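You operate a simulated robot arm through the tools that you are given. There is no shell and no other tool. Be economical: measure what you need, move in short steps, check, and stop when the job is done.

The job below is to be done with a simulated robot arm. You get a single attempt, and the scene is never put back.

## Task
Put one of the steel couplings from the small grey tray in the dark green tray. Put the silver bowl in the sink bowl. Put the narrow bag on the top of the pump bench away on the lower shelf of the goods rack. Press the grey zero button two times. Push the end bench door shut. Close the right bench door. Press the white test button three times. Put the yellow solenoid in the grey handled tray. Take the ribbed silver sleeve on the top of the side bench and put it away on the left half of the back bench. Fetch the coils carton marked "12 V" from the right half of the back bench and set it on the top of the vice bench. Press the orange button three times. Open the left shutter rail, fetch the short white tray and set it in the shelf behind the left black shutter, then shut the rail. Stack the taped white carton marked "leads" from the top of the vice bench on top of the taped white carton marked "caps". The order is free. Set down upright: yellow solenoid.

The check looks at the end state, three seconds after you hand in, the way a careful person would. Anything else that was tipped, shoved, dropped, spilled or broken makes it a failure. A push-on lid holds only when it is set on centred and level and pressed home; a screw cap is set on level and turned clockwise until tight.

## Robot
A 7-joint arm with a vacuum gripper on a trunk, on a base that drives. Base frame: it is fixed to the floor where the robot stands at the start and does not move with it; the origin is under the middle of the robot, x ahead of it, y to its left, z up. Units: mm, degrees, N and s.
Its first joint turns from -69.0 to 172.0 degrees. Places, roughly: coils carton [0, 8000, 1000]; dark green tray (15x20x4 cm) [400, -1500, 200]; end bench door [200, 2000, 500]; grey handled tray (20x41x9 cm) [500, 700, 200]; grey zero button [100, 2100, 900]; left half of the back bench [-500, 8000, 900]; left shutter rail [-500, 7800, 400]; lower shelf of the goods rack [-2800, -2700, 700]; narrow bag [500, 500, 750]; orange button [400, 8000, 1100]; ribbed silver sleeve (5x5x8 cm) [300, 5500, 900]; right bench door [-400, 2400, 500]; shelf behind the left black shutter [-500, 8100, 300]; short white tray (20x15x3 cm) [-300, 7800, 900]; silver bowl (7x7x5 cm) [700, 200, 900]; sink bowl inside [500, -1900, 700]; steel coupling (5x5x5 cm) [500, 200, 200]; taped white carton [-2500, 5750, 1000]; top of the vice bench [-2600, 5300, 900]; white test button [-300, 4700, 1000]; yellow solenoid [250, 5000, 1000]. Payload 1.06 kg.
Tool frame: the origin (TCP) lies in the middle of the cups' lips, and z points out of the cups. The gripper has 1 cup of 24 mm across, covering 24 by 24 mm (tool x, y); the bellows give 8 mm. With the vacuum on, a cup seals on a smooth face that it is pressed against (1 to 4 N); it does not hold porous or soft things. The pull reaches 23 N.
Orientation is that of the tool frame in the base frame, as a unit quaternion [w, x, y, z]. With the cups facing straight down, the tool's x points along the base's -x, its y along +y and its z along -z.

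## Interface
- The arm moves only by the tool nudge_tool. Its argument "moves" is a list of rows, each an object (a shift or turn left out is 0, a gripper value left out holds the last) with "dp": the shift along the base's x, y, z in units of 20 mm (1.0 is 20 mm), a list of three; "rotation": the turn, a rotation vector about the base's x, y, z in units of 6 degrees (1.0 is 6 degrees), a list of three; "valve": the vacuum: 1 switches it on, -1 off. In form: [{"dp": [x, y, z], "rotation": [rx, ry, rz], "valve": valve}, ...]. A call has 1 to 10 rows; each row shifts and turns the commanded pose from where the row before left it. A call with a number of a shift or a turn outside -1 to 1 is refused whole. A row lasts 0.2 s, in which the tool goes at most 50 mm and 8.6 degrees; a call with a longer step from one row to the next is refused whole, and so is a gripper value outside its range. A pose out of reach is approached as far as the arm can. The call stops where the force on the tool passes 40 N (or 10 N more than at its start, if that is more) or the arm is blocked; 0.2 s more then pass. The pull builds up within a second once a cup has sealed. Time passes only in rows, and 0.2 s behind the last, so rows that do not move give it time. It gives the time, the measured TCP pose, the force on the tool (base axes) and the pull of the vacuum at its end, in the units of the frame above (readings bear some noise), with the torque about the TCP (base axes, N m) and any sound that the robot's microphone picked up, and new pictures: "views" is both (left out), scene, wrist or none.
- Cameras (640 x 400 px; columns grow to the right, rows downward): "scene" is now at [167.6, -5.2, 1284.3]; the picture's right is [-0.06, -1.00, 0.00], its down [0.03, -0.00, -1.00] and it looks along [1.00, -0.06, 0.03] (base axes); focal length 214 px, centre (320, 200). "wrist" rides on the gripper at [78, 19, -96] in the tool frame; the picture's right is [-0.23, 0.97, 0.00], its down [-0.71, -0.17, -0.68] and it looks along [-0.67, -0.16, 0.73] (tool axes); focal length 243 px, centre (320, 200). There is no depth. A picture from a camera that has moved, and an enlarged one, comes with that camera's place and axes in the base frame and with its lens.
- lift_body(by): slides the trunk up (or, below 0, down) by that many mm; the arm and the scene camera ride with it, the base frame stays. It gives what a move gives, with no picture.
- drive_base(legs): drives the robot by 1 to 6 legs, each [ahead, left, turn to the left] in mm, mm and degrees, along the robot's own axes; the way and the turn of a leg run together, so that a leg with both is an arc; at most 1500 mm and 180 degrees a leg. The arm and the cameras ride along, it lands a little off, and it stops where it bumps. It gives what a move gives, and a new picture of the scene camera.
- head_to(pan, tilt): turns the head with the scene camera to pan (to the left, within 80 degrees either way) and tilt (down, from -29 to 69), counted from straight ahead of the robot. It gives what a move gives, and a new picture of the scene camera.
- enlarge(camera, box): a new picture of the part [left, top, right, bottom] of that camera's present view, enlarged. No time passes.
- finish_job(): hands the job in; it is judged then, once.

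Work in short steps. Places have to be worked out from the pictures, the camera data and where the tool is seen: move nearer, look again, correct. Check each grasp and each placing, and mend what went wrong. You have 556 turns and 360 pictures in all, those below and enlarged ones among them. Switch the vacuum off and draw the arm clear of the work before you hand the job in, unless the task says otherwise; then end with one line.

The tools are called after "Request:" as a command line: name --argument value ..., lists and objects as JSON in quotes. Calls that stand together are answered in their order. nudge_tool: Moves the arm, as the interface text tells. Its arguments: {"type":"object","properties":{"moves":{"type":"array","items":{"type":"object","properties":{"dp":{"type":"array","items":{"type":"number"}},"rotation":{"type":"array","items":{"type":"number"}},"valve":{"type":"number"}}}},"views":{"type":"string","enum":["both","scene","wrist","none"]}},"required":["moves"]} The other tools are called the same way: lift_body (by) slides the trunk up or down; drive_base (legs) drives the base; head_to (pan, tilt) turns the head that bears the scene camera; enlarge (camera, box) takes an enlarged picture of a part of a camera's view; finish_job () hands the job in.

At the start:

```text
time: 0.0
eef_pos: [160.2, 226.9, 1166.3]
ee_rot: [-0.007, 0.003, 1.0, 0.002]
ft_force: [0.2, -0.2, -0.1]
torque: [0.04, -0.01, -0.01]
pull: 0.1
trunk travel left (down, up): [-388.0, 104.0]
robot x, y, heading: [-1.9, -3.6, 0.1]
head pan, tilt: [80.2, 68.8]
```

scene: 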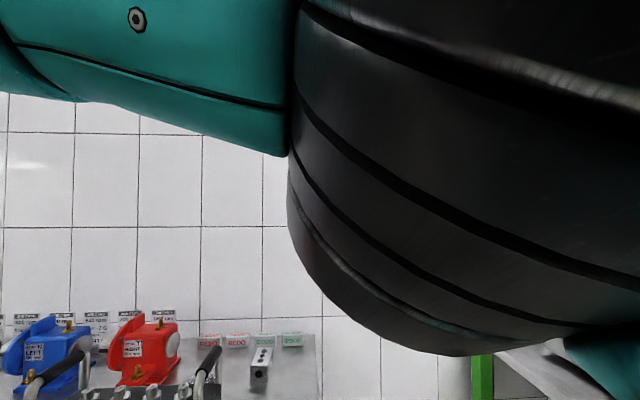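
wrist: 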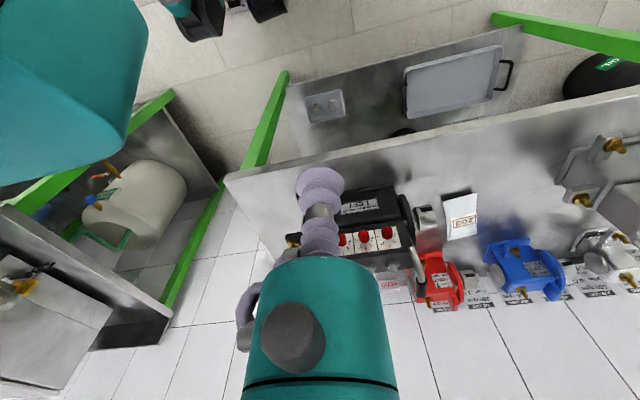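

I start by turning the head to see the work ahead.

Request:
head_to --pan 0 --tilt 40

```text
time: 1.5
eef_pos: [161.1, 226.1, 1168.2]
ee_rot: [-0.01, 0.002, 1.0, 0.003]
ft_force: [-0.3, -1.0, -0.3]
torque: [0.02, -0.02, -0.03]
pull: 0.0
trunk travel left (down, up): [-388.0, 104.0]
robot x, y, heading: [-1.9, 0.1, -0.2]
head pan, tilt: [0.0, 40.0]
camera scene: at [168.2, -4.5, 1282.4], right [-0.05, -1.0, 0.0], down [0.01, 0.0, -1.0], along [1.0, -0.05, 0.01], focal length 214 px, centre (320, 200)
```

scene: 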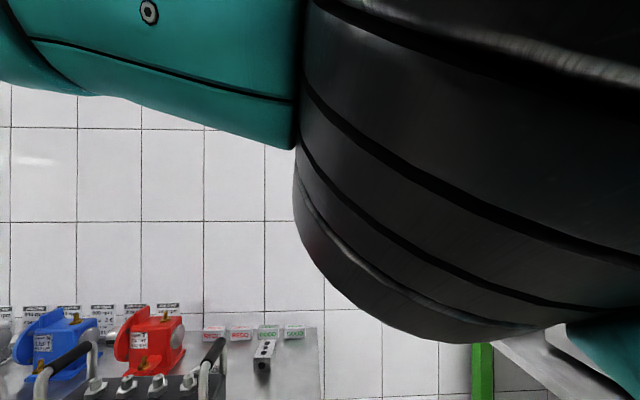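

The head reports the turn, but the picture and the camera axes have barely changed. I try another value to see whether the head really responds.

Request:
head_to --pan 60 --tilt 20

```text
time: 2.8
eef_pos: [161.5, 226.3, 1167.0]
ee_rot: [-0.012, 0.003, 1.0, 0.003]
ft_force: [0.2, 0.1, 0.5]
torque: [-0.02, 0.02, -0.01]
pull: 0.0
trunk travel left (down, up): [-388.0, 104.0]
robot x, y, heading: [1.6, 0.7, 0.0]
head pan, tilt: [60.0, 20.0]
camera scene: at [168.5, -3.7, 1281.4], right [-0.04, -1.0, 0.0], down [-0.01, 0.0, -1.0], along [1.0, -0.04, -0.01], focal length 214 px, centre (320, 200)
```

scene: 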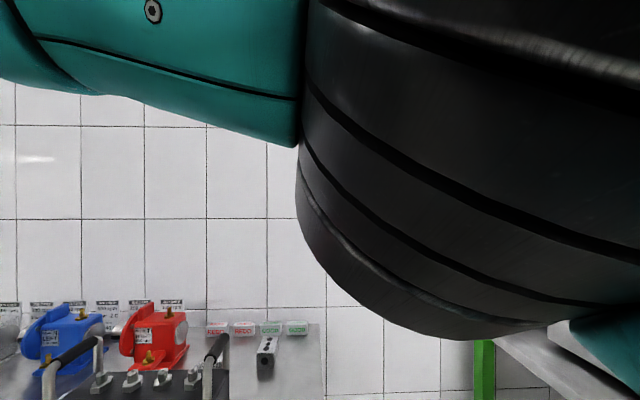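

The camera axes creep by about a degree per call, so the head may be moving slowly. I wait a little and check.

Request:
nudge_tool --moves '[{"dp": [0, 0, 0]}, {"dp": [0, 0, 0]}, {"dp": [0, 0, 0]}, {"dp": [0, 0, 0]}, {"dp": [0, 0, 0]}, {"dp": [0, 0, 0]}, {"dp": [0, 0, 0]}, {"dp": [0, 0, 0]}, {"dp": [0, 0, 0]}, {"dp": [0, 0, 0]}]' --views "scene"

```text
time: 5.0
eef_pos: [162.4, 226.6, 1166.4]
ee_rot: [-0.013, 0.003, 1.0, 0.002]
ft_force: [1.5, -0.2, 0.3]
torque: [0.02, 0.01, 0.0]
pull: 0.2
trunk travel left (down, up): [-388.0, 104.0]
robot x, y, heading: [0.0, -0.8, -0.3]
head pan, tilt: [60.0, 20.0]
camera scene: at [168.6, -3.4, 1281.2], right [-0.04, -1.0, 0.0], down [-0.01, 0.0, -1.0], along [1.0, -0.04, -0.01], focal length 214 px, centre (320, 200)
```

scene: 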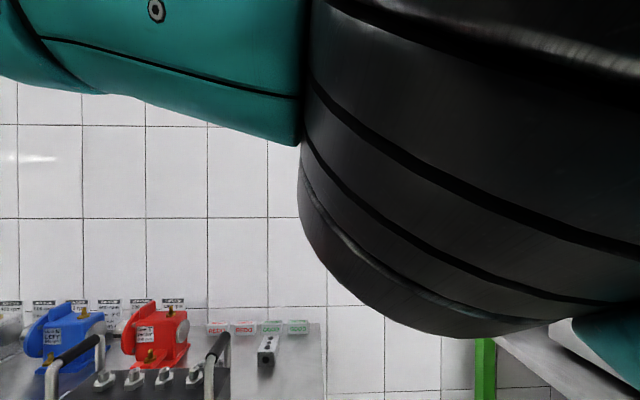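

The creep has settled out, so it was not the head turning. I try one more head value, different in both axes.

Request:
head_to --pan -40 --tilt 60

```text
time: 6.8
eef_pos: [162.3, 224.4, 1170.2]
ee_rot: [-0.008, 0.005, 1.0, 0.007]
ft_force: [-0.2, 0.2, 0.2]
torque: [0.02, 0.01, 0.01]
pull: 0.1
trunk travel left (down, up): [-388.0, 104.0]
robot x, y, heading: [-1.2, 2.2, 0.0]
head pan, tilt: [-40.0, 60.0]
camera scene: at [163.1, -36.1, 1273.1], right [-0.39, -0.92, 0.0], down [-0.09, 0.04, -1.0], along [0.92, -0.39, -0.1], focal length 214 px, centre (320, 200)
```

scene: 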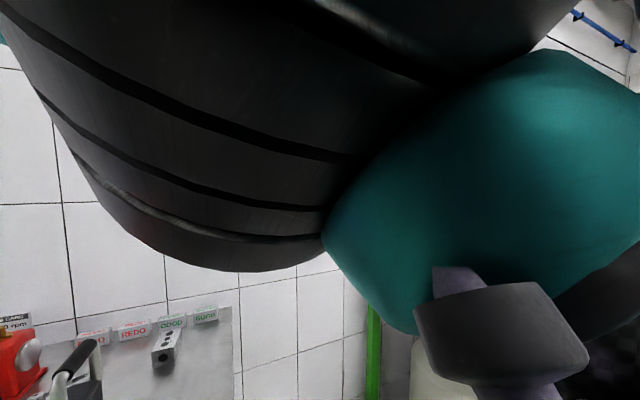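

The head did turn this time, but less than asked. I repeat the same command to see if it is merely lagging.

Request:
head_to --pan -40 --tilt 60

```text
time: 7.4
eef_pos: [162.1, 223.9, 1171.2]
ee_rot: [-0.009, 0.006, 1.0, 0.006]
ft_force: [-0.6, -0.3, 0.4]
torque: [-0.03, 0.05, 0.02]
pull: 0.0
trunk travel left (down, up): [-388.0, 104.0]
robot x, y, heading: [1.3, 2.0, 0.1]
head pan, tilt: [-40.0, 60.0]
camera scene: at [162.9, -36.6, 1273.1], right [-0.4, -0.92, 0.0], down [-0.09, 0.04, -1.0], along [0.91, -0.4, -0.1], focal length 214 px, centre (320, 200)
```

scene: 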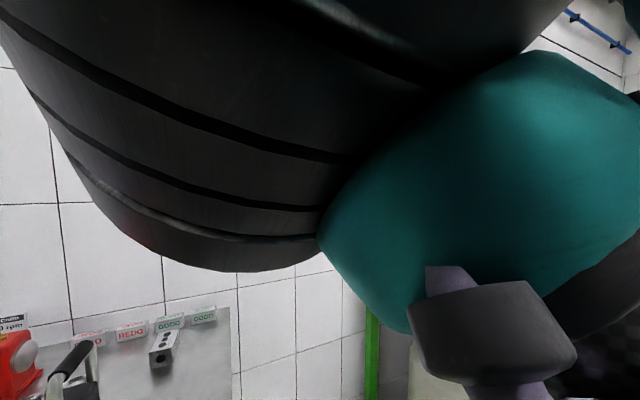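

The arm link seems to fill the view and may be in the way of the head. I swing the tool to the robot's left side, away from the head, and lower it slightly.

Request:
nudge_tool --moves '[{"dp": [-1, 0.3, 0]}, {"dp": [-1, 0.3, 0]}, {"dp": [-1, 0.2, 0]}, {"dp": [-1, 0.1, 0]}, {"dp": [-1, 0, 0]}, {"dp": [-1, 0, 0]}, {"dp": [-1, 0, 0]}, {"dp": [-1, 0, 0]}]' --views "both"

Request:
head_to --pan 0 --tilt 40

```text
time: 9.2
eef_pos: [38.7, 175.5, 1163.2]
ee_rot: [-0.013, 0.006, 1.0, 0.008]
ft_force: [0.2, -0.1, 0.5]
torque: [0.01, 0.03, -0.01]
pull: 0.0
out of reach, approached as far as the arm can: row 1, 2, 3, 4, 5, 6, 7, 8
trunk travel left (down, up): [-388.0, 104.0]
robot x, y, heading: [1.5, -3.6, -0.1]
head pan, tilt: [-40.0, 60.0]
camera scene: at [143.8, -59.2, 1287.9], right [-0.67, -0.74, 0.0], down [0.05, -0.04, -1.0], along [0.74, -0.67, 0.07], focal length 214 px, centre (320, 200)
camera wrist: at [-37.7, 193.9, 1260.5], right [0.25, 0.97, 0.01], down [0.72, -0.19, 0.66], along [0.64, -0.16, -0.75], focal length 243 px, centre (320, 200)
```

scene: 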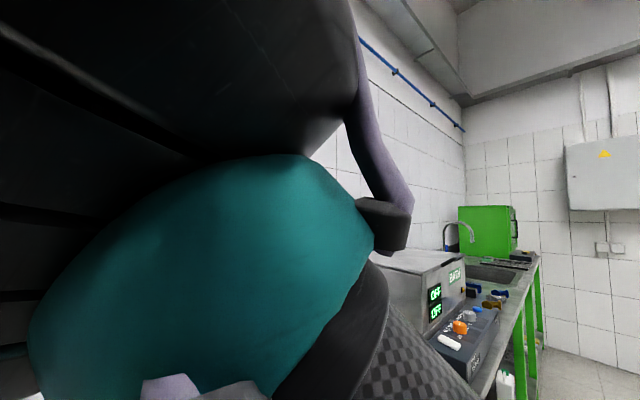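
wrist: 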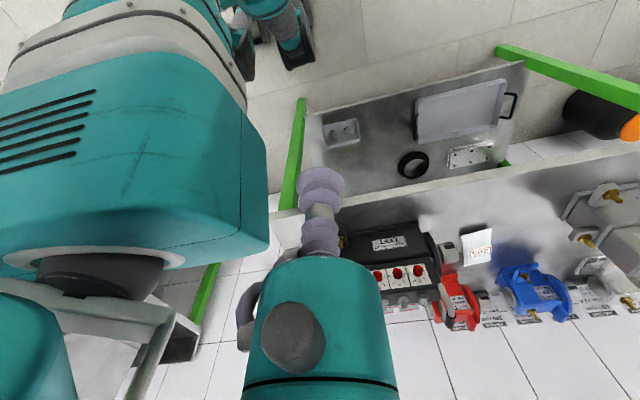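

```text
time: 10.3
eef_pos: [37.2, 176.0, 1160.6]
ee_rot: [-0.015, 0.004, 1.0, 0.005]
ft_force: [0.6, 0.6, 0.7]
torque: [-0.01, -0.01, -0.03]
pull: 0.1
trunk travel left (down, up): [-388.0, 104.0]
robot x, y, heading: [-1.5, 0.2, 0.1]
head pan, tilt: [0.0, 40.0]
camera scene: at [148.8, -53.2, 1287.9], right [-0.6, -0.8, 0.0], down [0.05, -0.04, -1.0], along [0.8, -0.6, 0.07], focal length 214 px, centre (320, 200)
```

scene: 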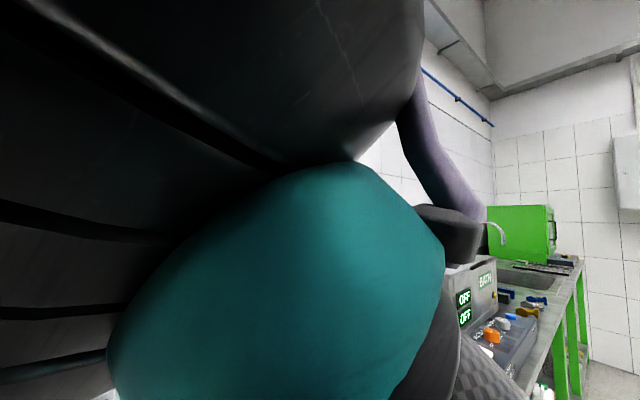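

The arm's own upper link presses against the camera head. I lower and stretch the tool out to the left so the elbow folds away.

Request:
nudge_tool --moves '[{"dp": [0, 0.5, -1]}, {"dp": [0, 0.5, -1]}, {"dp": [0, 0.5, -1]}, {"dp": [0, 0.5, -1]}, {"dp": [0, 0.5, -1]}, {"dp": [0, 0.5, -1]}, {"dp": [0, 0.5, -1]}, {"dp": [0, 0.5, -1]}]' --views "both"

Request:
head_to --pan 0 --tilt 40

```text
time: 12.1
eef_pos: [84.3, 182.3, 1023.4]
ee_rot: [-0.02, 0.008, 1.0, 0.011]
ft_force: [-0.3, 0.1, -0.9]
torque: [0.03, -0.03, -0.01]
pull: 0.0
out of reach, approached as far as the arm can: row 1, 2, 3, 4, 5, 6, 7, 8
trunk travel left (down, up): [-388.0, 104.0]
robot x, y, heading: [-4.1, 0.7, 0.0]
head pan, tilt: [0.0, 40.0]
camera scene: at [166.3, -30.3, 1267.4], right [-0.33, -0.95, 0.0], down [-0.15, 0.05, -0.99], along [0.93, -0.32, -0.16], focal length 214 px, centre (320, 200)
camera wrist: at [9.9, 201.0, 1122.9], right [0.25, 0.97, 0.01], down [0.73, -0.2, 0.65], along [0.63, -0.16, -0.76], focal length 243 px, centre (320, 200)
```

scene: 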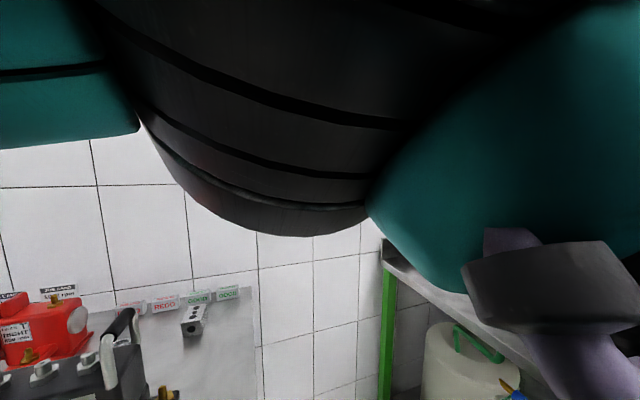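
wrist: 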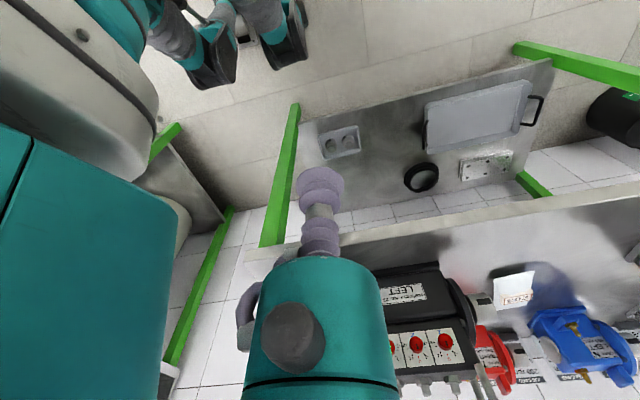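

```text
time: 12.7
eef_pos: [83.1, 183.6, 1023.9]
ee_rot: [-0.019, 0.008, 1.0, 0.009]
ft_force: [0.2, 0.1, 0.9]
torque: [0.01, 0.01, 0.01]
pull: 0.2
trunk travel left (down, up): [-388.0, 104.0]
robot x, y, heading: [-0.4, -2.4, 0.0]
head pan, tilt: [0.0, 40.0]
camera scene: at [166.5, -29.3, 1268.3], right [-0.31, -0.95, 0.0], down [-0.14, 0.05, -0.99], along [0.94, -0.31, -0.15], focal length 214 px, centre (320, 200)
```

scene: 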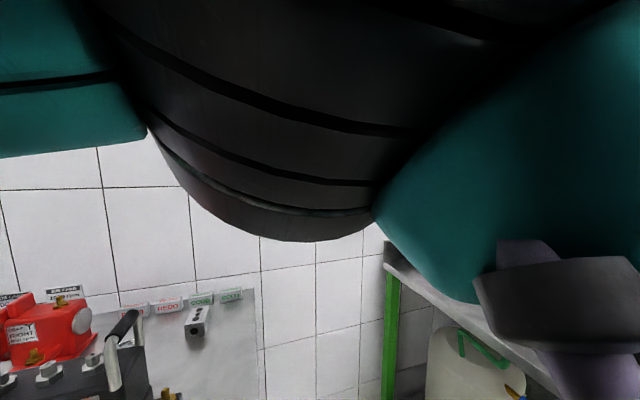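

Most of that pose is out of reach, and the arm stays close to the head. I move the tool outward ahead-left and further down, towards the stated reach ring.

Request:
nudge_tool --moves '[{"dp": [1, 0, -0.5]}, {"dp": [1, 0, -0.5]}, {"dp": [1, 0, -0.5]}, {"dp": [1, 0, -0.5]}, {"dp": [1, 0, -0.5]}, {"dp": [1, 0, -0.5]}]' --views "scene"

```text
time: 14.1
eef_pos: [203.0, 179.7, 958.3]
ee_rot: [-0.007, 0.002, 1.0, 0.003]
ft_force: [-0.3, -0.3, 0.0]
torque: [0.02, 0.01, 0.0]
pull: 0.2
trunk travel left (down, up): [-388.0, 104.0]
robot x, y, heading: [2.4, 2.2, -0.1]
head pan, tilt: [0.0, 40.0]
camera scene: at [163.7, -0.2, 1218.2], right [0.0, -1.0, 0.0], down [-0.64, 0.0, -0.77], along [0.77, 0.0, -0.64], focal length 214 px, centre (320, 200)
```

scene: 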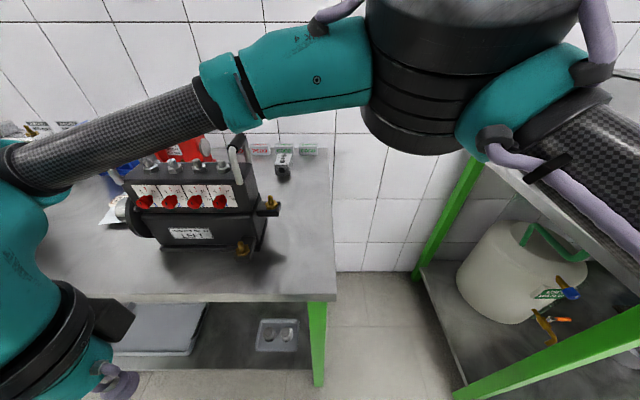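

The head is now free and truly at pan 0, tilt 40. I enlarge the left part to identify the things on the pump bench.

Request:
enlarge --camera "scene" --box '[80, 120, 340, 280]'

Request:
nudge_tool --moves '[{"dp": [0, 0, 0]}]' --views "wrist"

Request:
head_to --pan 45 --tilt 35

Request:
head_to --pan -50 --tilt 30

```text
2.46 times, centred on (210, 200) of scene
camera zoom: at [163.7, -0.2, 1218.2], right [0.0, -1.0, 0.0], down [-0.64, 0.0, -0.77], along [0.77, 0.0, -0.64], focal length 528 px, centre (591, 200)
```

zoom: 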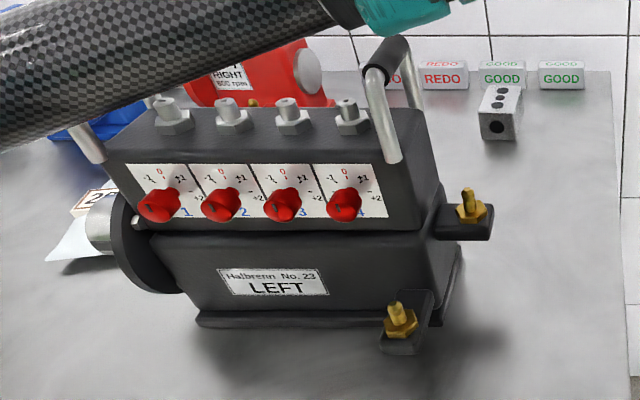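

```text
time: 14.5
eef_pos: [201.9, 180.6, 959.9]
ee_rot: [-0.007, 0.002, 1.0, 0.003]
ft_force: [0.6, 0.7, -0.3]
torque: [0.01, 0.0, 0.0]
pull: 0.1
trunk travel left (down, up): [-388.0, 104.0]
robot x, y, heading: [-1.0, 0.7, 0.2]
head pan, tilt: [0.0, 40.0]
camera wrist: at [126.3, 199.1, 1055.5], right [0.24, 0.97, 0.0], down [0.72, -0.18, 0.67], along [0.65, -0.16, -0.74], focal length 243 px, centre (320, 200)
```

wrist: 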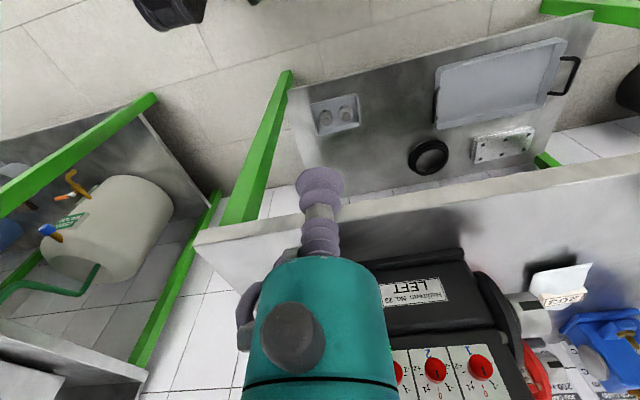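

```text
time: 15.6
eef_pos: [202.6, 179.7, 959.1]
ee_rot: [-0.007, 0.002, 1.0, 0.003]
ft_force: [-0.3, -0.2, 0.0]
torque: [0.0, 0.04, 0.05]
pull: 0.1
trunk travel left (down, up): [-388.0, 104.0]
robot x, y, heading: [-1.6, 0.3, -0.2]
head pan, tilt: [45.0, 35.0]
camera scene: at [140.8, 62.1, 1225.8], right [0.71, -0.71, 0.0], down [-0.41, -0.41, -0.82], along [0.58, 0.58, -0.57], focal length 214 px, centre (320, 200)
```

scene: 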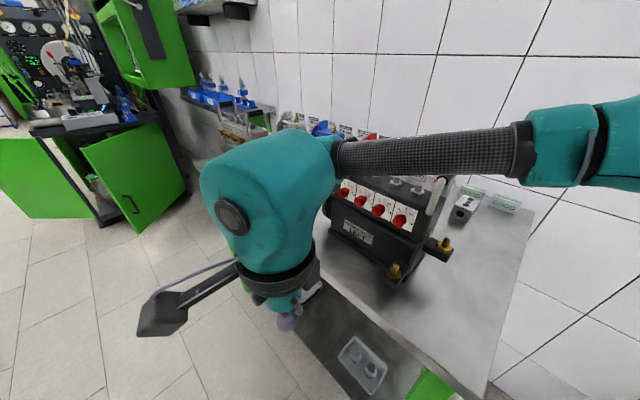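

```text
time: 17.3
eef_pos: [202.1, 181.3, 958.5]
ee_rot: [-0.008, 0.003, 1.0, 0.002]
ft_force: [0.4, 0.0, 0.0]
torque: [-0.02, 0.03, -0.05]
pull: 0.2
trunk travel left (down, up): [-388.0, 104.0]
robot x, y, heading: [3.8, 1.9, -0.2]
head pan, tilt: [-50.0, 30.0]
camera scene: at [136.7, -69.3, 1233.6], right [-0.77, -0.64, 0.0], down [-0.32, 0.38, -0.87], along [0.56, -0.66, -0.5], focal length 214 px, centre (320, 200)
```

scene: 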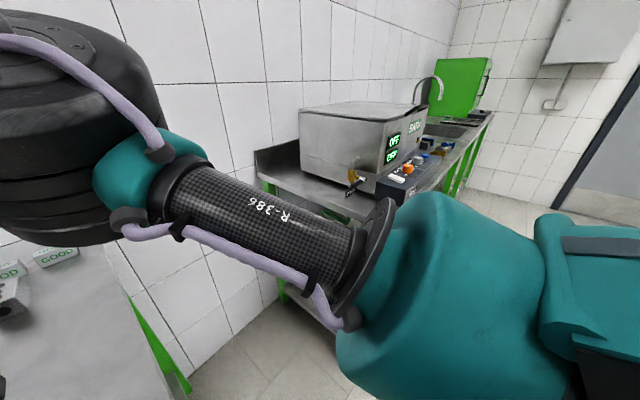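

I raise the trunk for a better view over the crate, then look ahead-left for the silver bowl.

Request:
lift_body --by 100

Request:
nudge_tool --moves '[{"dp": [-0.5, 0, -1]}, {"dp": [-0.5, 0, -1]}, {"dp": [-0.5, 0, -1]}, {"dp": [-0.5, 0, -1]}]' --views "none"

Request:
head_to --pan 15 --tilt 45

```text
time: 18.6
eef_pos: [202.6, 182.1, 1059.8]
ee_rot: [-0.008, 0.003, 1.0, 0.003]
ft_force: [-1.4, 0.3, -0.3]
torque: [0.0, -0.02, 0.01]
pull: 0.1
trunk travel left (down, up): [-488.0, 4.0]
robot x, y, heading: [0.1, -1.0, -0.1]
head pan, tilt: [-50.0, 30.0]
```

```text
time: 19.6
eef_pos: [158.6, 179.4, 979.2]
ee_rot: [-0.007, 0.002, 1.0, 0.002]
ft_force: [-0.6, -0.1, 0.4]
torque: [0.03, 0.02, 0.02]
pull: 0.0
trunk travel left (down, up): [-488.0, 4.0]
robot x, y, heading: [1.0, -1.2, 0.1]
head pan, tilt: [-50.0, 30.0]
```

```text
time: 21.0
eef_pos: [159.7, 179.8, 979.2]
ee_rot: [-0.008, 0.002, 1.0, 0.003]
ft_force: [-0.3, 0.2, -0.3]
torque: [-0.02, 0.02, -0.01]
pull: 0.1
trunk travel left (down, up): [-488.0, 4.0]
robot x, y, heading: [2.3, 1.9, -0.1]
head pan, tilt: [15.0, 45.0]
camera scene: at [83.6, 20.9, 1323.5], right [0.26, -0.97, 0.0], down [-0.68, -0.18, -0.71], along [0.68, 0.18, -0.71], focal length 214 px, centre (320, 200)
```

scene: 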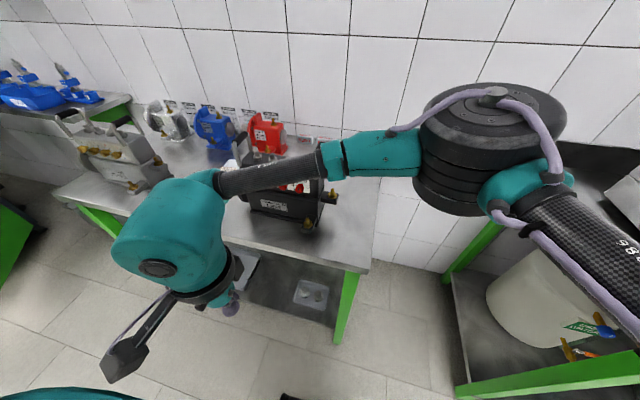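

I zoom in on the bench top.

Request:
enlarge --camera "scene" --box '[130, 90, 390, 250]'

```text
2.46 times, centred on (260, 170) of scene
camera zoom: at [83.6, 20.9, 1323.5], right [0.26, -0.97, 0.0], down [-0.68, -0.18, -0.71], along [0.68, 0.18, -0.71], focal length 528 px, centre (468, 274)
```

zoom: 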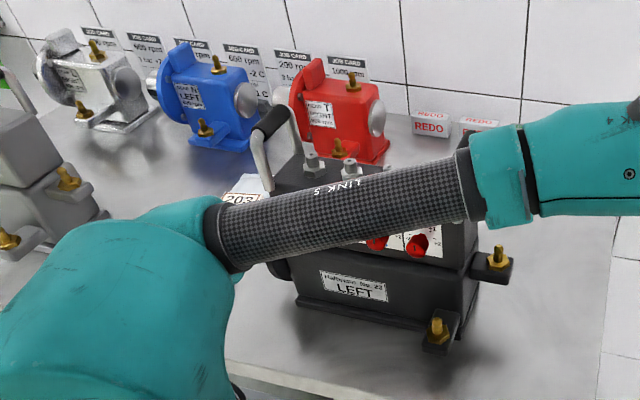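

Bench top appears at z≈700 with its front edge at x≈417. I drive left to see past the crate and look at the bag.

Request:
drive_base --legs '[[0, 500, 0]]'

Request:
head_to --pan -30 --tilt 35

```text
time: 25.9
eef_pos: [159.7, 684.2, 978.0]
ee_rot: [-0.007, 0.003, 1.0, 0.003]
ft_force: [0.0, -0.2, 0.3]
torque: [-0.01, 0.06, 0.02]
pull: 0.1
trunk travel left (down, up): [-488.0, 4.0]
robot x, y, heading: [2.0, 500.2, -0.4]
head pan, tilt: [15.0, 45.0]
camera scene: at [84.0, 525.6, 1323.5], right [0.26, -0.97, 0.0], down [-0.68, -0.18, -0.71], along [0.68, 0.18, -0.71], focal length 214 px, centre (320, 200)
```

scene: 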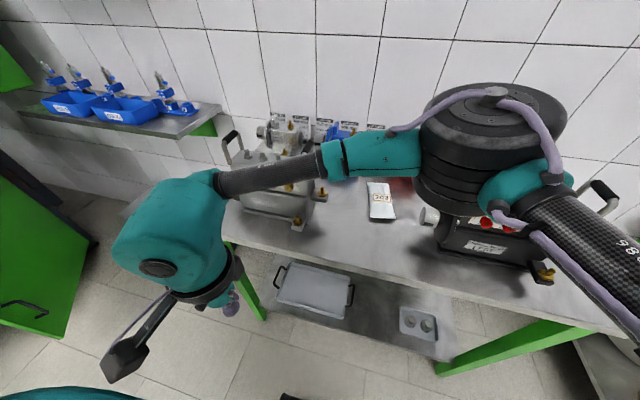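

```text
time: 27.0
eef_pos: [161.2, 683.6, 978.9]
ee_rot: [-0.006, 0.003, 1.0, 0.003]
ft_force: [-0.1, 0.2, 0.7]
torque: [0.01, -0.02, 0.01]
pull: 0.1
trunk travel left (down, up): [-488.0, 4.0]
robot x, y, heading: [-0.3, 505.1, -0.2]
head pan, tilt: [-30.0, 35.0]
camera scene: at [81.7, 460.5, 1338.3], right [-0.5, -0.87, 0.0], down [-0.5, 0.29, -0.82], along [0.71, -0.41, -0.57], focal length 214 px, centre (320, 200)
```

scene: 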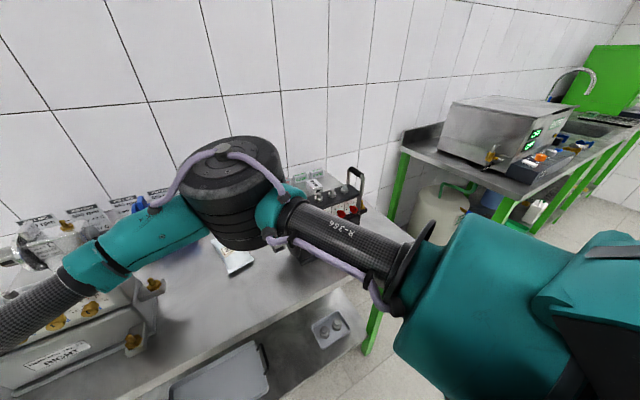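

I zoom in on the crate's left end, where a silver cup-shaped thing was visible.

Request:
head_to --pan -8 --tilt 45

Request:
enlarge --camera "scene" --box '[180, 130, 440, 290]'

```text
time: 27.9
eef_pos: [159.7, 683.5, 979.2]
ee_rot: [-0.007, 0.003, 1.0, 0.003]
ft_force: [-0.5, -0.2, -0.2]
torque: [-0.01, -0.02, 0.02]
pull: 0.0
trunk travel left (down, up): [-488.0, 4.0]
robot x, y, heading: [-0.6, 509.8, -0.1]
head pan, tilt: [-8.0, 45.0]
camera scene: at [85.9, 493.1, 1323.5], right [-0.14, -0.99, 0.0], down [-0.7, 0.1, -0.71], along [0.7, -0.1, -0.71], focal length 214 px, centre (320, 200)
```

scene: 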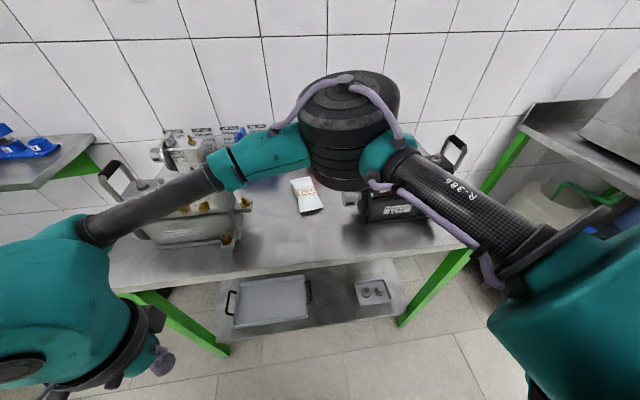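

```text
2.46 times, centred on (310, 210) of scene
camera zoom: at [85.9, 493.1, 1323.5], right [-0.14, -0.99, 0.0], down [-0.7, 0.1, -0.71], along [0.7, -0.1, -0.71], focal length 528 px, centre (345, 175)
```

zoom: 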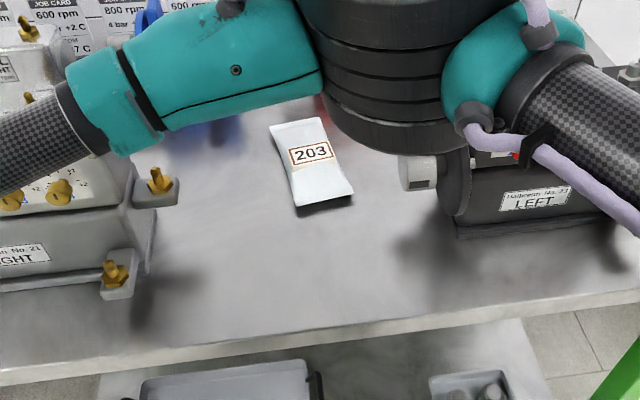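

I place the bag near (610, 497, 840). I go back right, raising the tool, to look over the crate with the wrist camera for the silver bowl.

Request:
drive_base --legs '[[0, -500, 0]]'

Request:
nudge_tool --moves '[{"dp": [0.5, 0, 1]}, {"dp": [0.5, 0, 1]}, {"dp": [0.5, 0, 1]}, {"dp": [0, 0, 1]}, {"dp": [0, 0, 1]}, {"dp": [0, 0, 1]}, {"dp": [0, 0, 1]}, {"dp": [0, 0, 1]}]' --views "wrist"

Request:
enlarge --camera "wrist" --box '[380, 180, 640, 400]'

```text
time: 32.8
eef_pos: [159.2, 189.9, 979.0]
ee_rot: [-0.007, 0.004, 1.0, 0.003]
ft_force: [0.0, 0.9, 0.2]
torque: [0.01, 0.01, -0.02]
pull: 0.1
trunk travel left (down, up): [-488.0, 4.0]
robot x, y, heading: [-2.2, 10.4, -0.3]
head pan, tilt: [-8.0, 45.0]
camera scene: at [84.8, -1.5, 1323.5], right [-0.14, -0.99, 0.0], down [-0.7, 0.1, -0.71], along [0.7, -0.1, -0.71], focal length 214 px, centre (320, 200)
```

scene: 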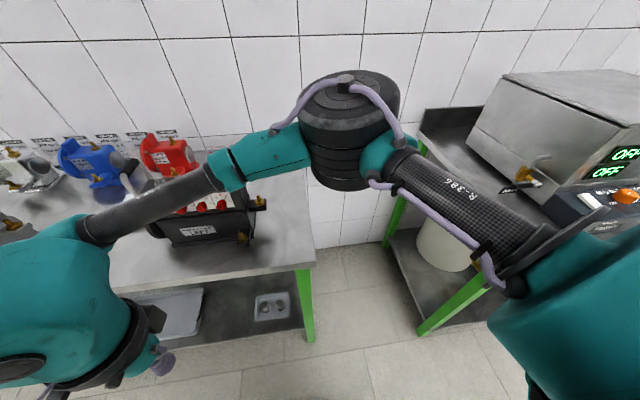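

```text
time: 34.5
eef_pos: [187.2, 188.4, 1137.2]
ee_rot: [-0.007, 0.004, 1.0, 0.002]
ft_force: [0.7, -0.1, -0.7]
torque: [0.01, -0.01, -0.01]
pull: 0.0
trunk travel left (down, up): [-488.0, 4.0]
robot x, y, heading: [-1.5, 9.6, -0.2]
head pan, tilt: [-8.0, 45.0]
camera wrist: at [110.4, 207.6, 1234.9], right [0.24, 0.97, 0.0], down [0.72, -0.18, 0.67], along [0.65, -0.16, -0.74], focal length 243 px, centre (320, 200)
```

wrist: 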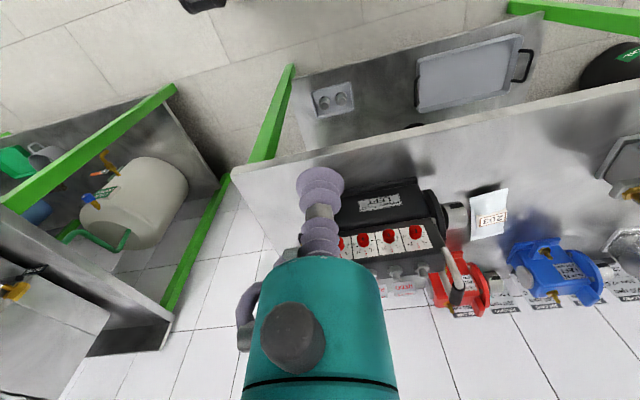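

```text
1.82 times, centred on (510, 290) of wrist
camera zoom: at [110.4, 207.6, 1234.9], right [0.24, 0.97, 0.0], down [0.72, -0.18, 0.67], along [0.65, -0.16, -0.74], focal length 441 px, centre (-26, 36)
```

zoom: 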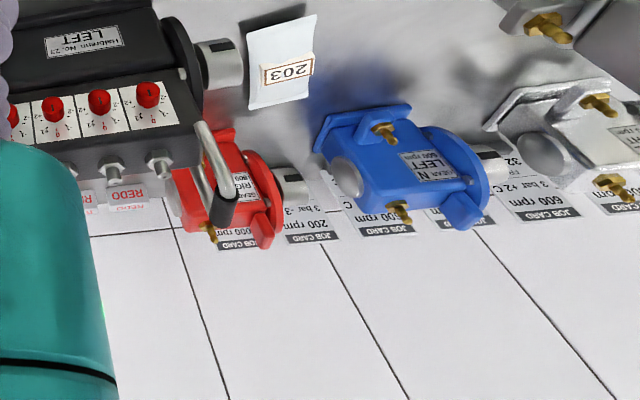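

The silver item with black dots by the GOOD/REDO tags lies near (760, 120), the best match to the bowl's place so far. I drive right to view it closely.

Request:
drive_base --legs '[[0, -350, 0]]'

Request:
enlarge --camera "scene" --box '[60, 100, 320, 280]'

Request:
nudge_tool --moves '[{"dp": [0, 0, 0]}]' --views "wrist"

```text
time: 38.2
eef_pos: [186.7, -166.1, 1139.0]
ee_rot: [-0.008, 0.006, 1.0, 0.002]
ft_force: [0.5, 0.1, -0.9]
torque: [0.01, -0.01, 0.01]
pull: 0.1
trunk travel left (down, up): [-488.0, 4.0]
robot x, y, heading: [-1.5, -343.0, -0.2]
head pan, tilt: [-8.0, 45.0]
camera scene: at [82.9, -355.7, 1323.5], right [-0.15, -0.99, 0.0], down [-0.7, 0.1, -0.71], along [0.7, -0.1, -0.71], focal length 214 px, centre (320, 200)
```

scene: 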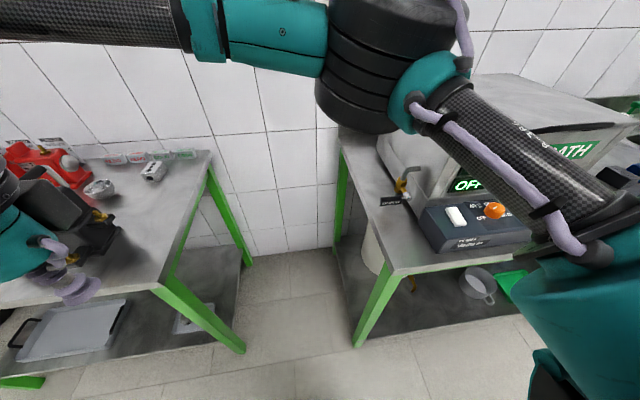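

```text
2.22 times, centred on (190, 190) of scene
camera zoom: at [82.9, -355.7, 1323.5], right [-0.15, -0.99, 0.0], down [-0.7, 0.1, -0.71], along [0.7, -0.1, -0.71], focal length 477 px, centre (609, 222)
```

zoom: 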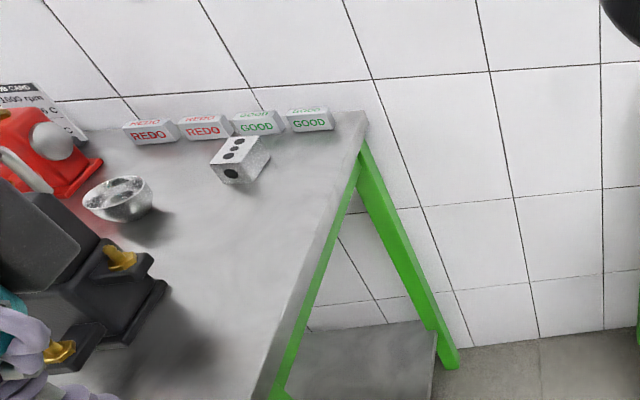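

```text
time: 38.6
eef_pos: [187.1, -164.9, 1138.2]
ee_rot: [-0.006, 0.006, 1.0, 0.002]
ft_force: [0.2, 0.1, -0.6]
torque: [-0.01, 0.03, -0.01]
pull: 0.1
trunk travel left (down, up): [-488.0, 4.0]
robot x, y, heading: [-3.0, -338.9, -0.4]
head pan, tilt: [-8.0, 45.0]
camera wrist: at [109.4, -146.7, 1234.6], right [0.25, 0.97, 0.0], down [0.72, -0.18, 0.67], along [0.65, -0.16, -0.74], focal length 243 px, centre (320, 200)
```

wrist: 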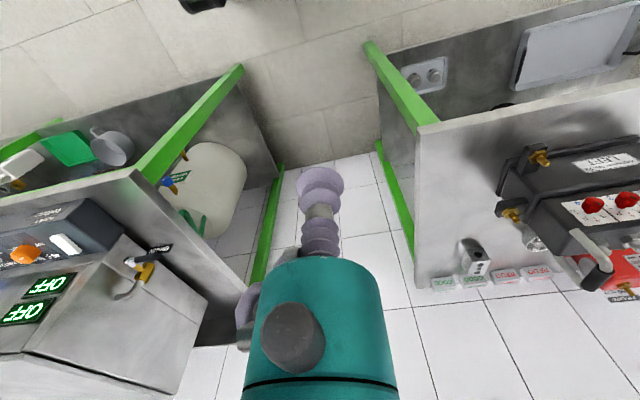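

The bowl is visible behind the crate, about (680, 258, 870). To learn the true reach I push the tool ahead over the free gap between the benches.

Request:
nudge_tool --moves '[{"dp": [1, 0, 0]}, {"dp": [1, 0, 0]}, {"dp": [1, 0, 0]}, {"dp": [1, 0, 0]}, {"dp": [1, 0, 0]}, {"dp": [1, 0, 0]}, {"dp": [1, 0, 0]}, {"dp": [1, 0, 0]}, {"dp": [1, 0, 0]}, {"dp": [1, 0, 0]}]' --views "scene"

```text
time: 40.8
eef_pos: [386.7, -165.0, 1139.7]
ee_rot: [-0.007, 0.007, 1.0, 0.003]
ft_force: [0.4, -0.6, 0.4]
torque: [0.03, 0.0, 0.01]
pull: 0.1
trunk travel left (down, up): [-488.0, 4.0]
robot x, y, heading: [-2.6, -342.9, -0.5]
head pan, tilt: [-8.0, 45.0]
camera scene: at [83.0, -355.4, 1323.5], right [-0.15, -0.99, 0.0], down [-0.7, 0.1, -0.71], along [0.7, -0.1, -0.71], focal length 214 px, centre (320, 200)
```

scene: 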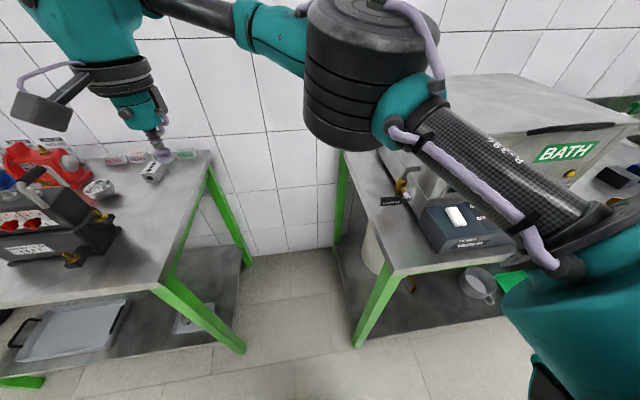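

The reach is greater than feared (428 mm from the axis already). I continue to find the limit.

Request:
nudge_tool --moves '[{"dp": [1, 0, 0]}, {"dp": [1, 0, 0]}, {"dp": [1, 0, 0]}, {"dp": [1, 0, 0]}, {"dp": [1, 0, 0]}, {"dp": [1, 0, 0]}, {"dp": [1, 0, 0]}, {"dp": [1, 0, 0]}, {"dp": [1, 0, 0]}]' --views "scene"

```text
time: 42.8
eef_pos: [474.7, -212.5, 1120.1]
ee_rot: [-0.006, 0.005, 1.0, 0.003]
ft_force: [0.0, 0.4, 0.2]
torque: [0.01, 0.0, -0.02]
pull: 0.0
out of reach, approached as far as the arm can: row 2, 3, 4, 5, 6, 7, 8, 9
trunk travel left (down, up): [-488.0, 4.0]
robot x, y, heading: [-2.2, -342.4, -0.5]
head pan, tilt: [-8.0, 45.0]
camera scene: at [82.9, -355.6, 1323.5], right [-0.15, -0.99, 0.0], down [-0.7, 0.1, -0.71], along [0.7, -0.1, -0.71], focal length 214 px, centre (320, 200)
```

scene: 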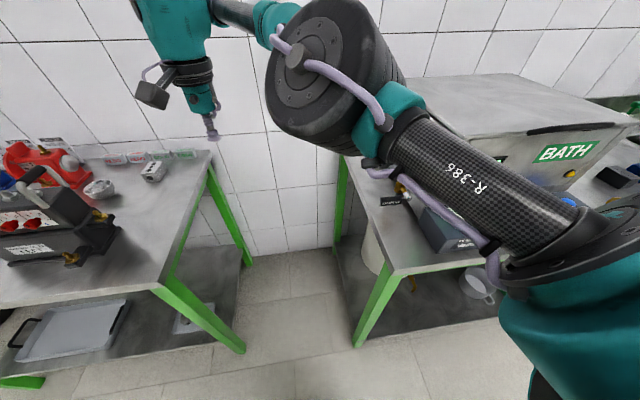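

The limit is around 490 mm ahead at this height. I look steeply down to see how far the robot's own base stands from the bench.

Request:
head_to --pan 30 --tilt 69

Request:
nudge_tool --moves '[{"dp": [0, 0, 0]}]' --views "wrist"

```text
time: 43.9
eef_pos: [475.6, -212.4, 1120.2]
ee_rot: [-0.006, 0.006, 1.0, 0.003]
ft_force: [-0.5, 0.2, -0.1]
torque: [0.01, -0.02, 0.01]
pull: 0.0
trunk travel left (down, up): [-488.0, 4.0]
robot x, y, heading: [-3.9, -341.5, -0.4]
head pan, tilt: [30.0, 68.8]
camera scene: at [51.1, -316.1, 1294.7], right [0.49, -0.87, 0.0], down [-0.81, -0.46, -0.36], along [0.32, 0.18, -0.93], focal length 214 px, centre (320, 200)
```

scene: 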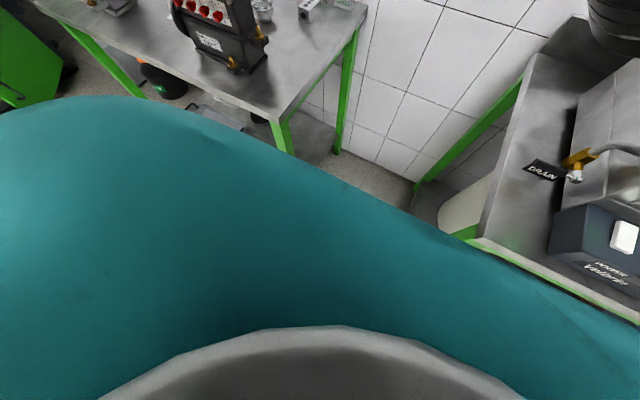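

```text
time: 44.3
eef_pos: [473.8, -213.3, 1120.3]
ee_rot: [-0.006, 0.007, 1.0, 0.004]
ft_force: [-0.1, -0.2, 0.0]
torque: [0.0, 0.02, 0.02]
pull: 0.0
trunk travel left (down, up): [-488.0, 4.0]
robot x, y, heading: [-3.9, -341.9, -0.3]
head pan, tilt: [30.0, 68.8]
camera wrist: at [397.3, -193.8, 1216.3], right [0.25, 0.97, 0.0], down [0.71, -0.18, 0.68], along [0.66, -0.16, -0.74], focal length 243 px, centre (320, 200)
```

wrist: 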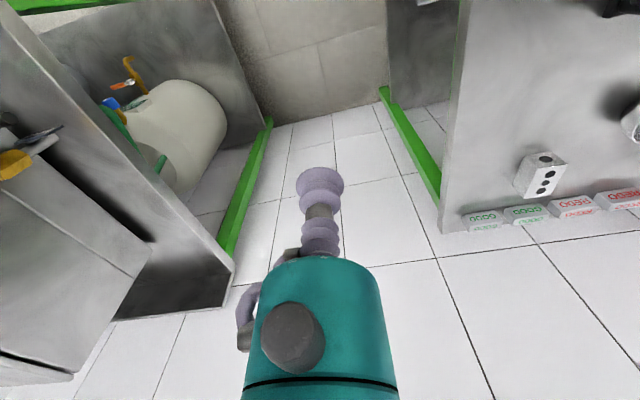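

The torso blocks the floor view. The shoulder sits on the robot's right, so standing sideways (heading +y, right flank to the bench) should give the reach I need. I retract the tool first.

Request:
nudge_tool --moves '[{"dp": [-1, 0.3, 0]}, {"dp": [-1, 0.3, 0]}, {"dp": [-1, 0.3, 0]}, {"dp": [-1, 0.3, 0]}, {"dp": [-1, 0.2, 0]}, {"dp": [-1, 0.2, 0]}, {"dp": [-1, 0.2, 0]}, {"dp": [-1, 0, 0]}, {"dp": [-1, 0, 0]}, {"dp": [-1, 0, 0]}]' --views "none"

Request:
nudge_tool --moves '[{"dp": [-1, 0, 0]}, {"dp": [-1, 0, 0]}, {"dp": [-0.5, 0, 0]}]' --views "none"

Request:
drive_base --legs '[[-300, 0, 0], [0, 0, 90]]'

Request:
head_to --pan -60 --tilt 35

```text
time: 46.5
eef_pos: [273.7, -175.8, 1118.5]
ee_rot: [-0.007, 0.005, 1.0, 0.002]
ft_force: [-0.2, 0.1, -0.2]
torque: [-0.01, -0.02, -0.02]
pull: 0.0
trunk travel left (down, up): [-488.0, 4.0]
robot x, y, heading: [-1.8, -340.7, -0.7]
head pan, tilt: [30.0, 68.8]
```

```text
time: 47.3
eef_pos: [223.6, -176.1, 1120.0]
ee_rot: [-0.007, 0.005, 1.0, 0.003]
ft_force: [0.6, -0.2, -0.3]
torque: [-0.06, 0.01, 0.0]
pull: 0.1
trunk travel left (down, up): [-488.0, 4.0]
robot x, y, heading: [-2.7, -343.8, -0.6]
head pan, tilt: [30.0, 68.8]
```

```text
time: 53.1
eef_pos: [-471.0, -118.8, 1119.7]
ee_rot: [-0.006, -0.706, 0.708, -0.004]
ft_force: [0.9, 0.0, 0.5]
torque: [0.03, 0.01, 0.0]
pull: 0.1
trunk travel left (down, up): [-488.0, 4.0]
robot x, y, heading: [-306.1, -342.3, 89.7]
head pan, tilt: [30.0, 68.8]
camera scene: at [-331.3, -288.5, 1294.7], right [0.87, 0.5, 0.0], down [0.47, -0.81, -0.36], along [-0.18, 0.31, -0.93], focal length 214 px, centre (320, 200)
```

scene: 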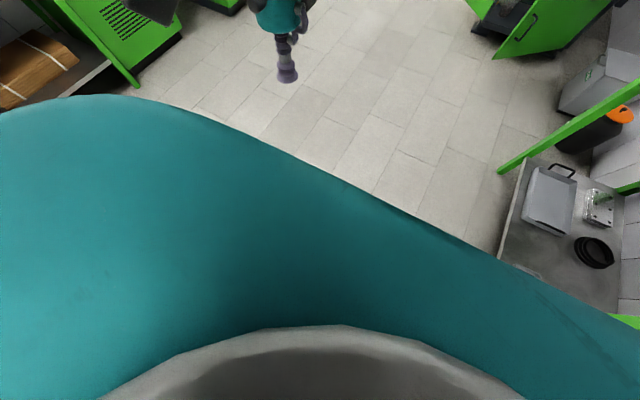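

```text
time: 54.8
eef_pos: [-471.3, -118.0, 1118.7]
ee_rot: [-0.007, -0.706, 0.708, -0.003]
ft_force: [-0.6, 0.3, 0.0]
torque: [0.03, 0.02, 0.03]
pull: 0.0
trunk travel left (down, up): [-488.0, 4.0]
robot x, y, heading: [-305.4, -343.8, 89.9]
head pan, tilt: [-60.0, 35.0]
camera scene: at [-227.1, -292.8, 1338.3], right [0.5, -0.87, 0.0], down [-0.5, -0.29, -0.82], along [0.71, 0.41, -0.57], focal length 214 px, centre (320, 200)
```

scene: 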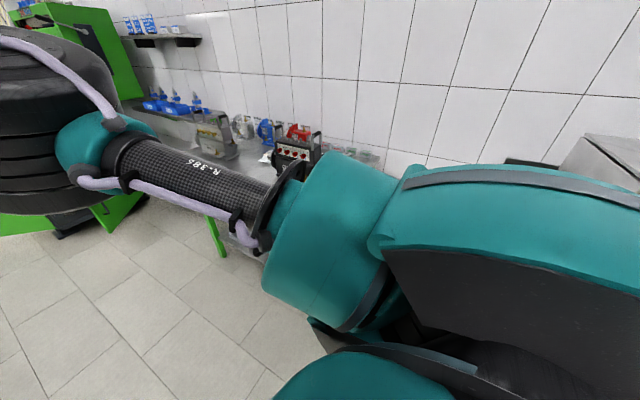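

Now heading +y. I drive so that the bowl will be to the robot's right: ahead 430 and right 330.

Request:
drive_base --legs '[[430, 0, 0], [0, -330, 0]]'

Request:
nudge_tool --moves '[{"dp": [1, 0, 0]}, {"dp": [1, 0, 0]}, {"dp": [1, 0, 0]}, {"dp": [1, 0, 0]}, {"dp": [1, 0, 0]}, {"dp": [1, 0, 0]}, {"dp": [1, 0, 0]}, {"dp": [1, 0, 0]}, {"dp": [1, 0, 0]}, {"dp": [1, 0, 0]}]' --views "scene"

```text
time: 60.6
eef_pos: [-126.4, 308.2, 1119.0]
ee_rot: [-0.006, -0.705, 0.71, -0.003]
ft_force: [0.6, -0.2, -0.7]
torque: [-0.01, 0.0, 0.01]
pull: 0.0
trunk travel left (down, up): [-488.0, 4.0]
robot x, y, heading: [44.7, 81.5, 89.7]
head pan, tilt: [-60.0, 35.0]
camera scene: at [118.2, 132.1, 1338.3], right [0.5, -0.87, 0.0], down [-0.5, -0.28, -0.82], along [0.71, 0.41, -0.57], focal length 214 px, centre (320, 200)
```

scene: 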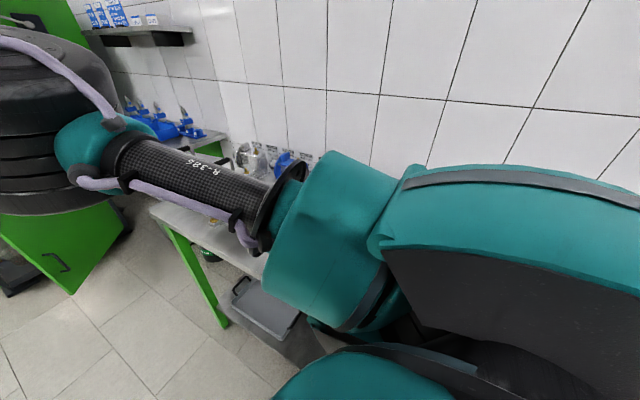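

```text
time: 62.8
eef_pos: [75.3, 306.3, 1120.8]
ee_rot: [-0.007, -0.704, 0.711, -0.003]
ft_force: [0.4, -0.3, 0.0]
torque: [0.02, 0.03, 0.0]
pull: 0.0
trunk travel left (down, up): [-488.0, 4.0]
robot x, y, heading: [43.4, 79.6, 89.5]
head pan, tilt: [-60.0, 35.0]
camera scene: at [118.4, 132.1, 1338.3], right [0.5, -0.87, 0.0], down [-0.5, -0.28, -0.82], along [0.71, 0.41, -0.57], focal length 214 px, centre (320, 200)
```

scene: 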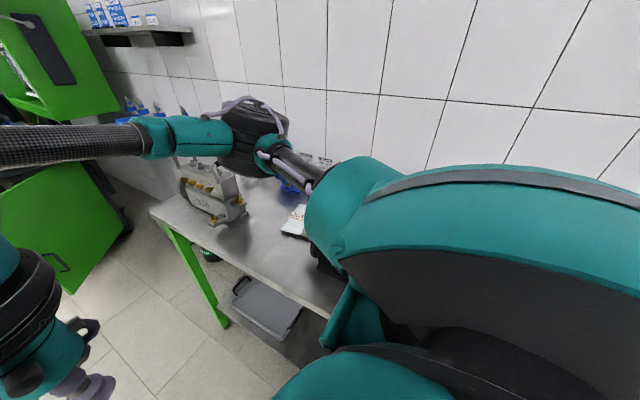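

The shoulder swings over the bench but clear. I continue in shorter lots, watching the elbow.

Request:
nudge_tool --moves '[{"dp": [1, 0, 0]}, {"dp": [1, 0, 0]}, {"dp": [1, 0, 0]}, {"dp": [1, 0, 0]}, {"dp": [1, 0, 0]}, {"dp": [1, 0, 0]}, {"dp": [1, 0, 0]}]' --views "both"

```text
time: 64.4
eef_pos: [216.2, 307.9, 1119.7]
ee_rot: [-0.007, -0.704, 0.71, -0.004]
ft_force: [0.1, 0.0, 0.7]
torque: [-0.01, -0.02, -0.01]
pull: 0.0
trunk travel left (down, up): [-488.0, 4.0]
robot x, y, heading: [41.1, 81.1, 89.6]
head pan, tilt: [-60.0, 35.0]
camera scene: at [118.4, 131.8, 1338.3], right [0.5, -0.87, 0.0], down [-0.5, -0.28, -0.82], along [0.71, 0.41, -0.57], focal length 214 px, centre (320, 200)
camera wrist: at [195.7, 231.4, 1216.3], right [-0.97, 0.24, 0.0], down [0.18, 0.72, 0.67], along [0.16, 0.65, -0.74], focal length 243 px, centre (320, 200)
```

scene: 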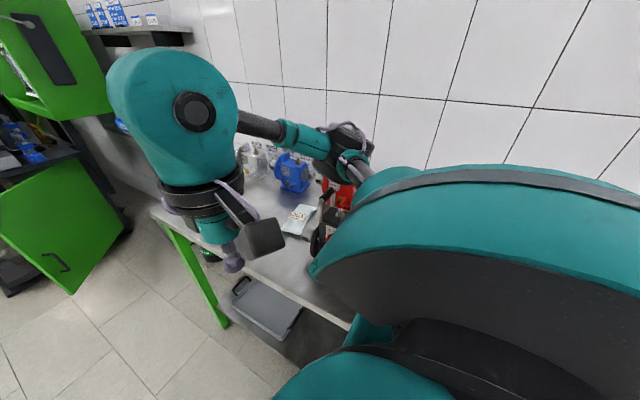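
wrist: 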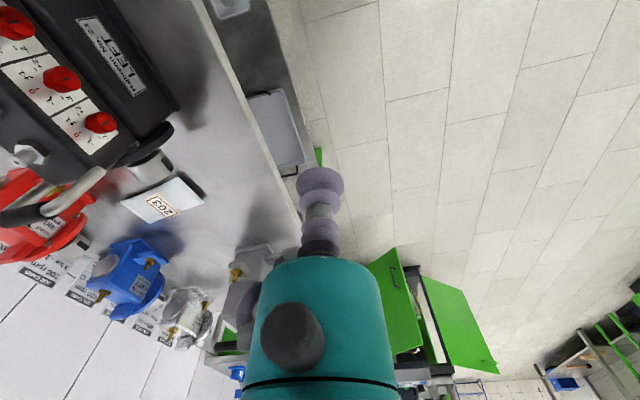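

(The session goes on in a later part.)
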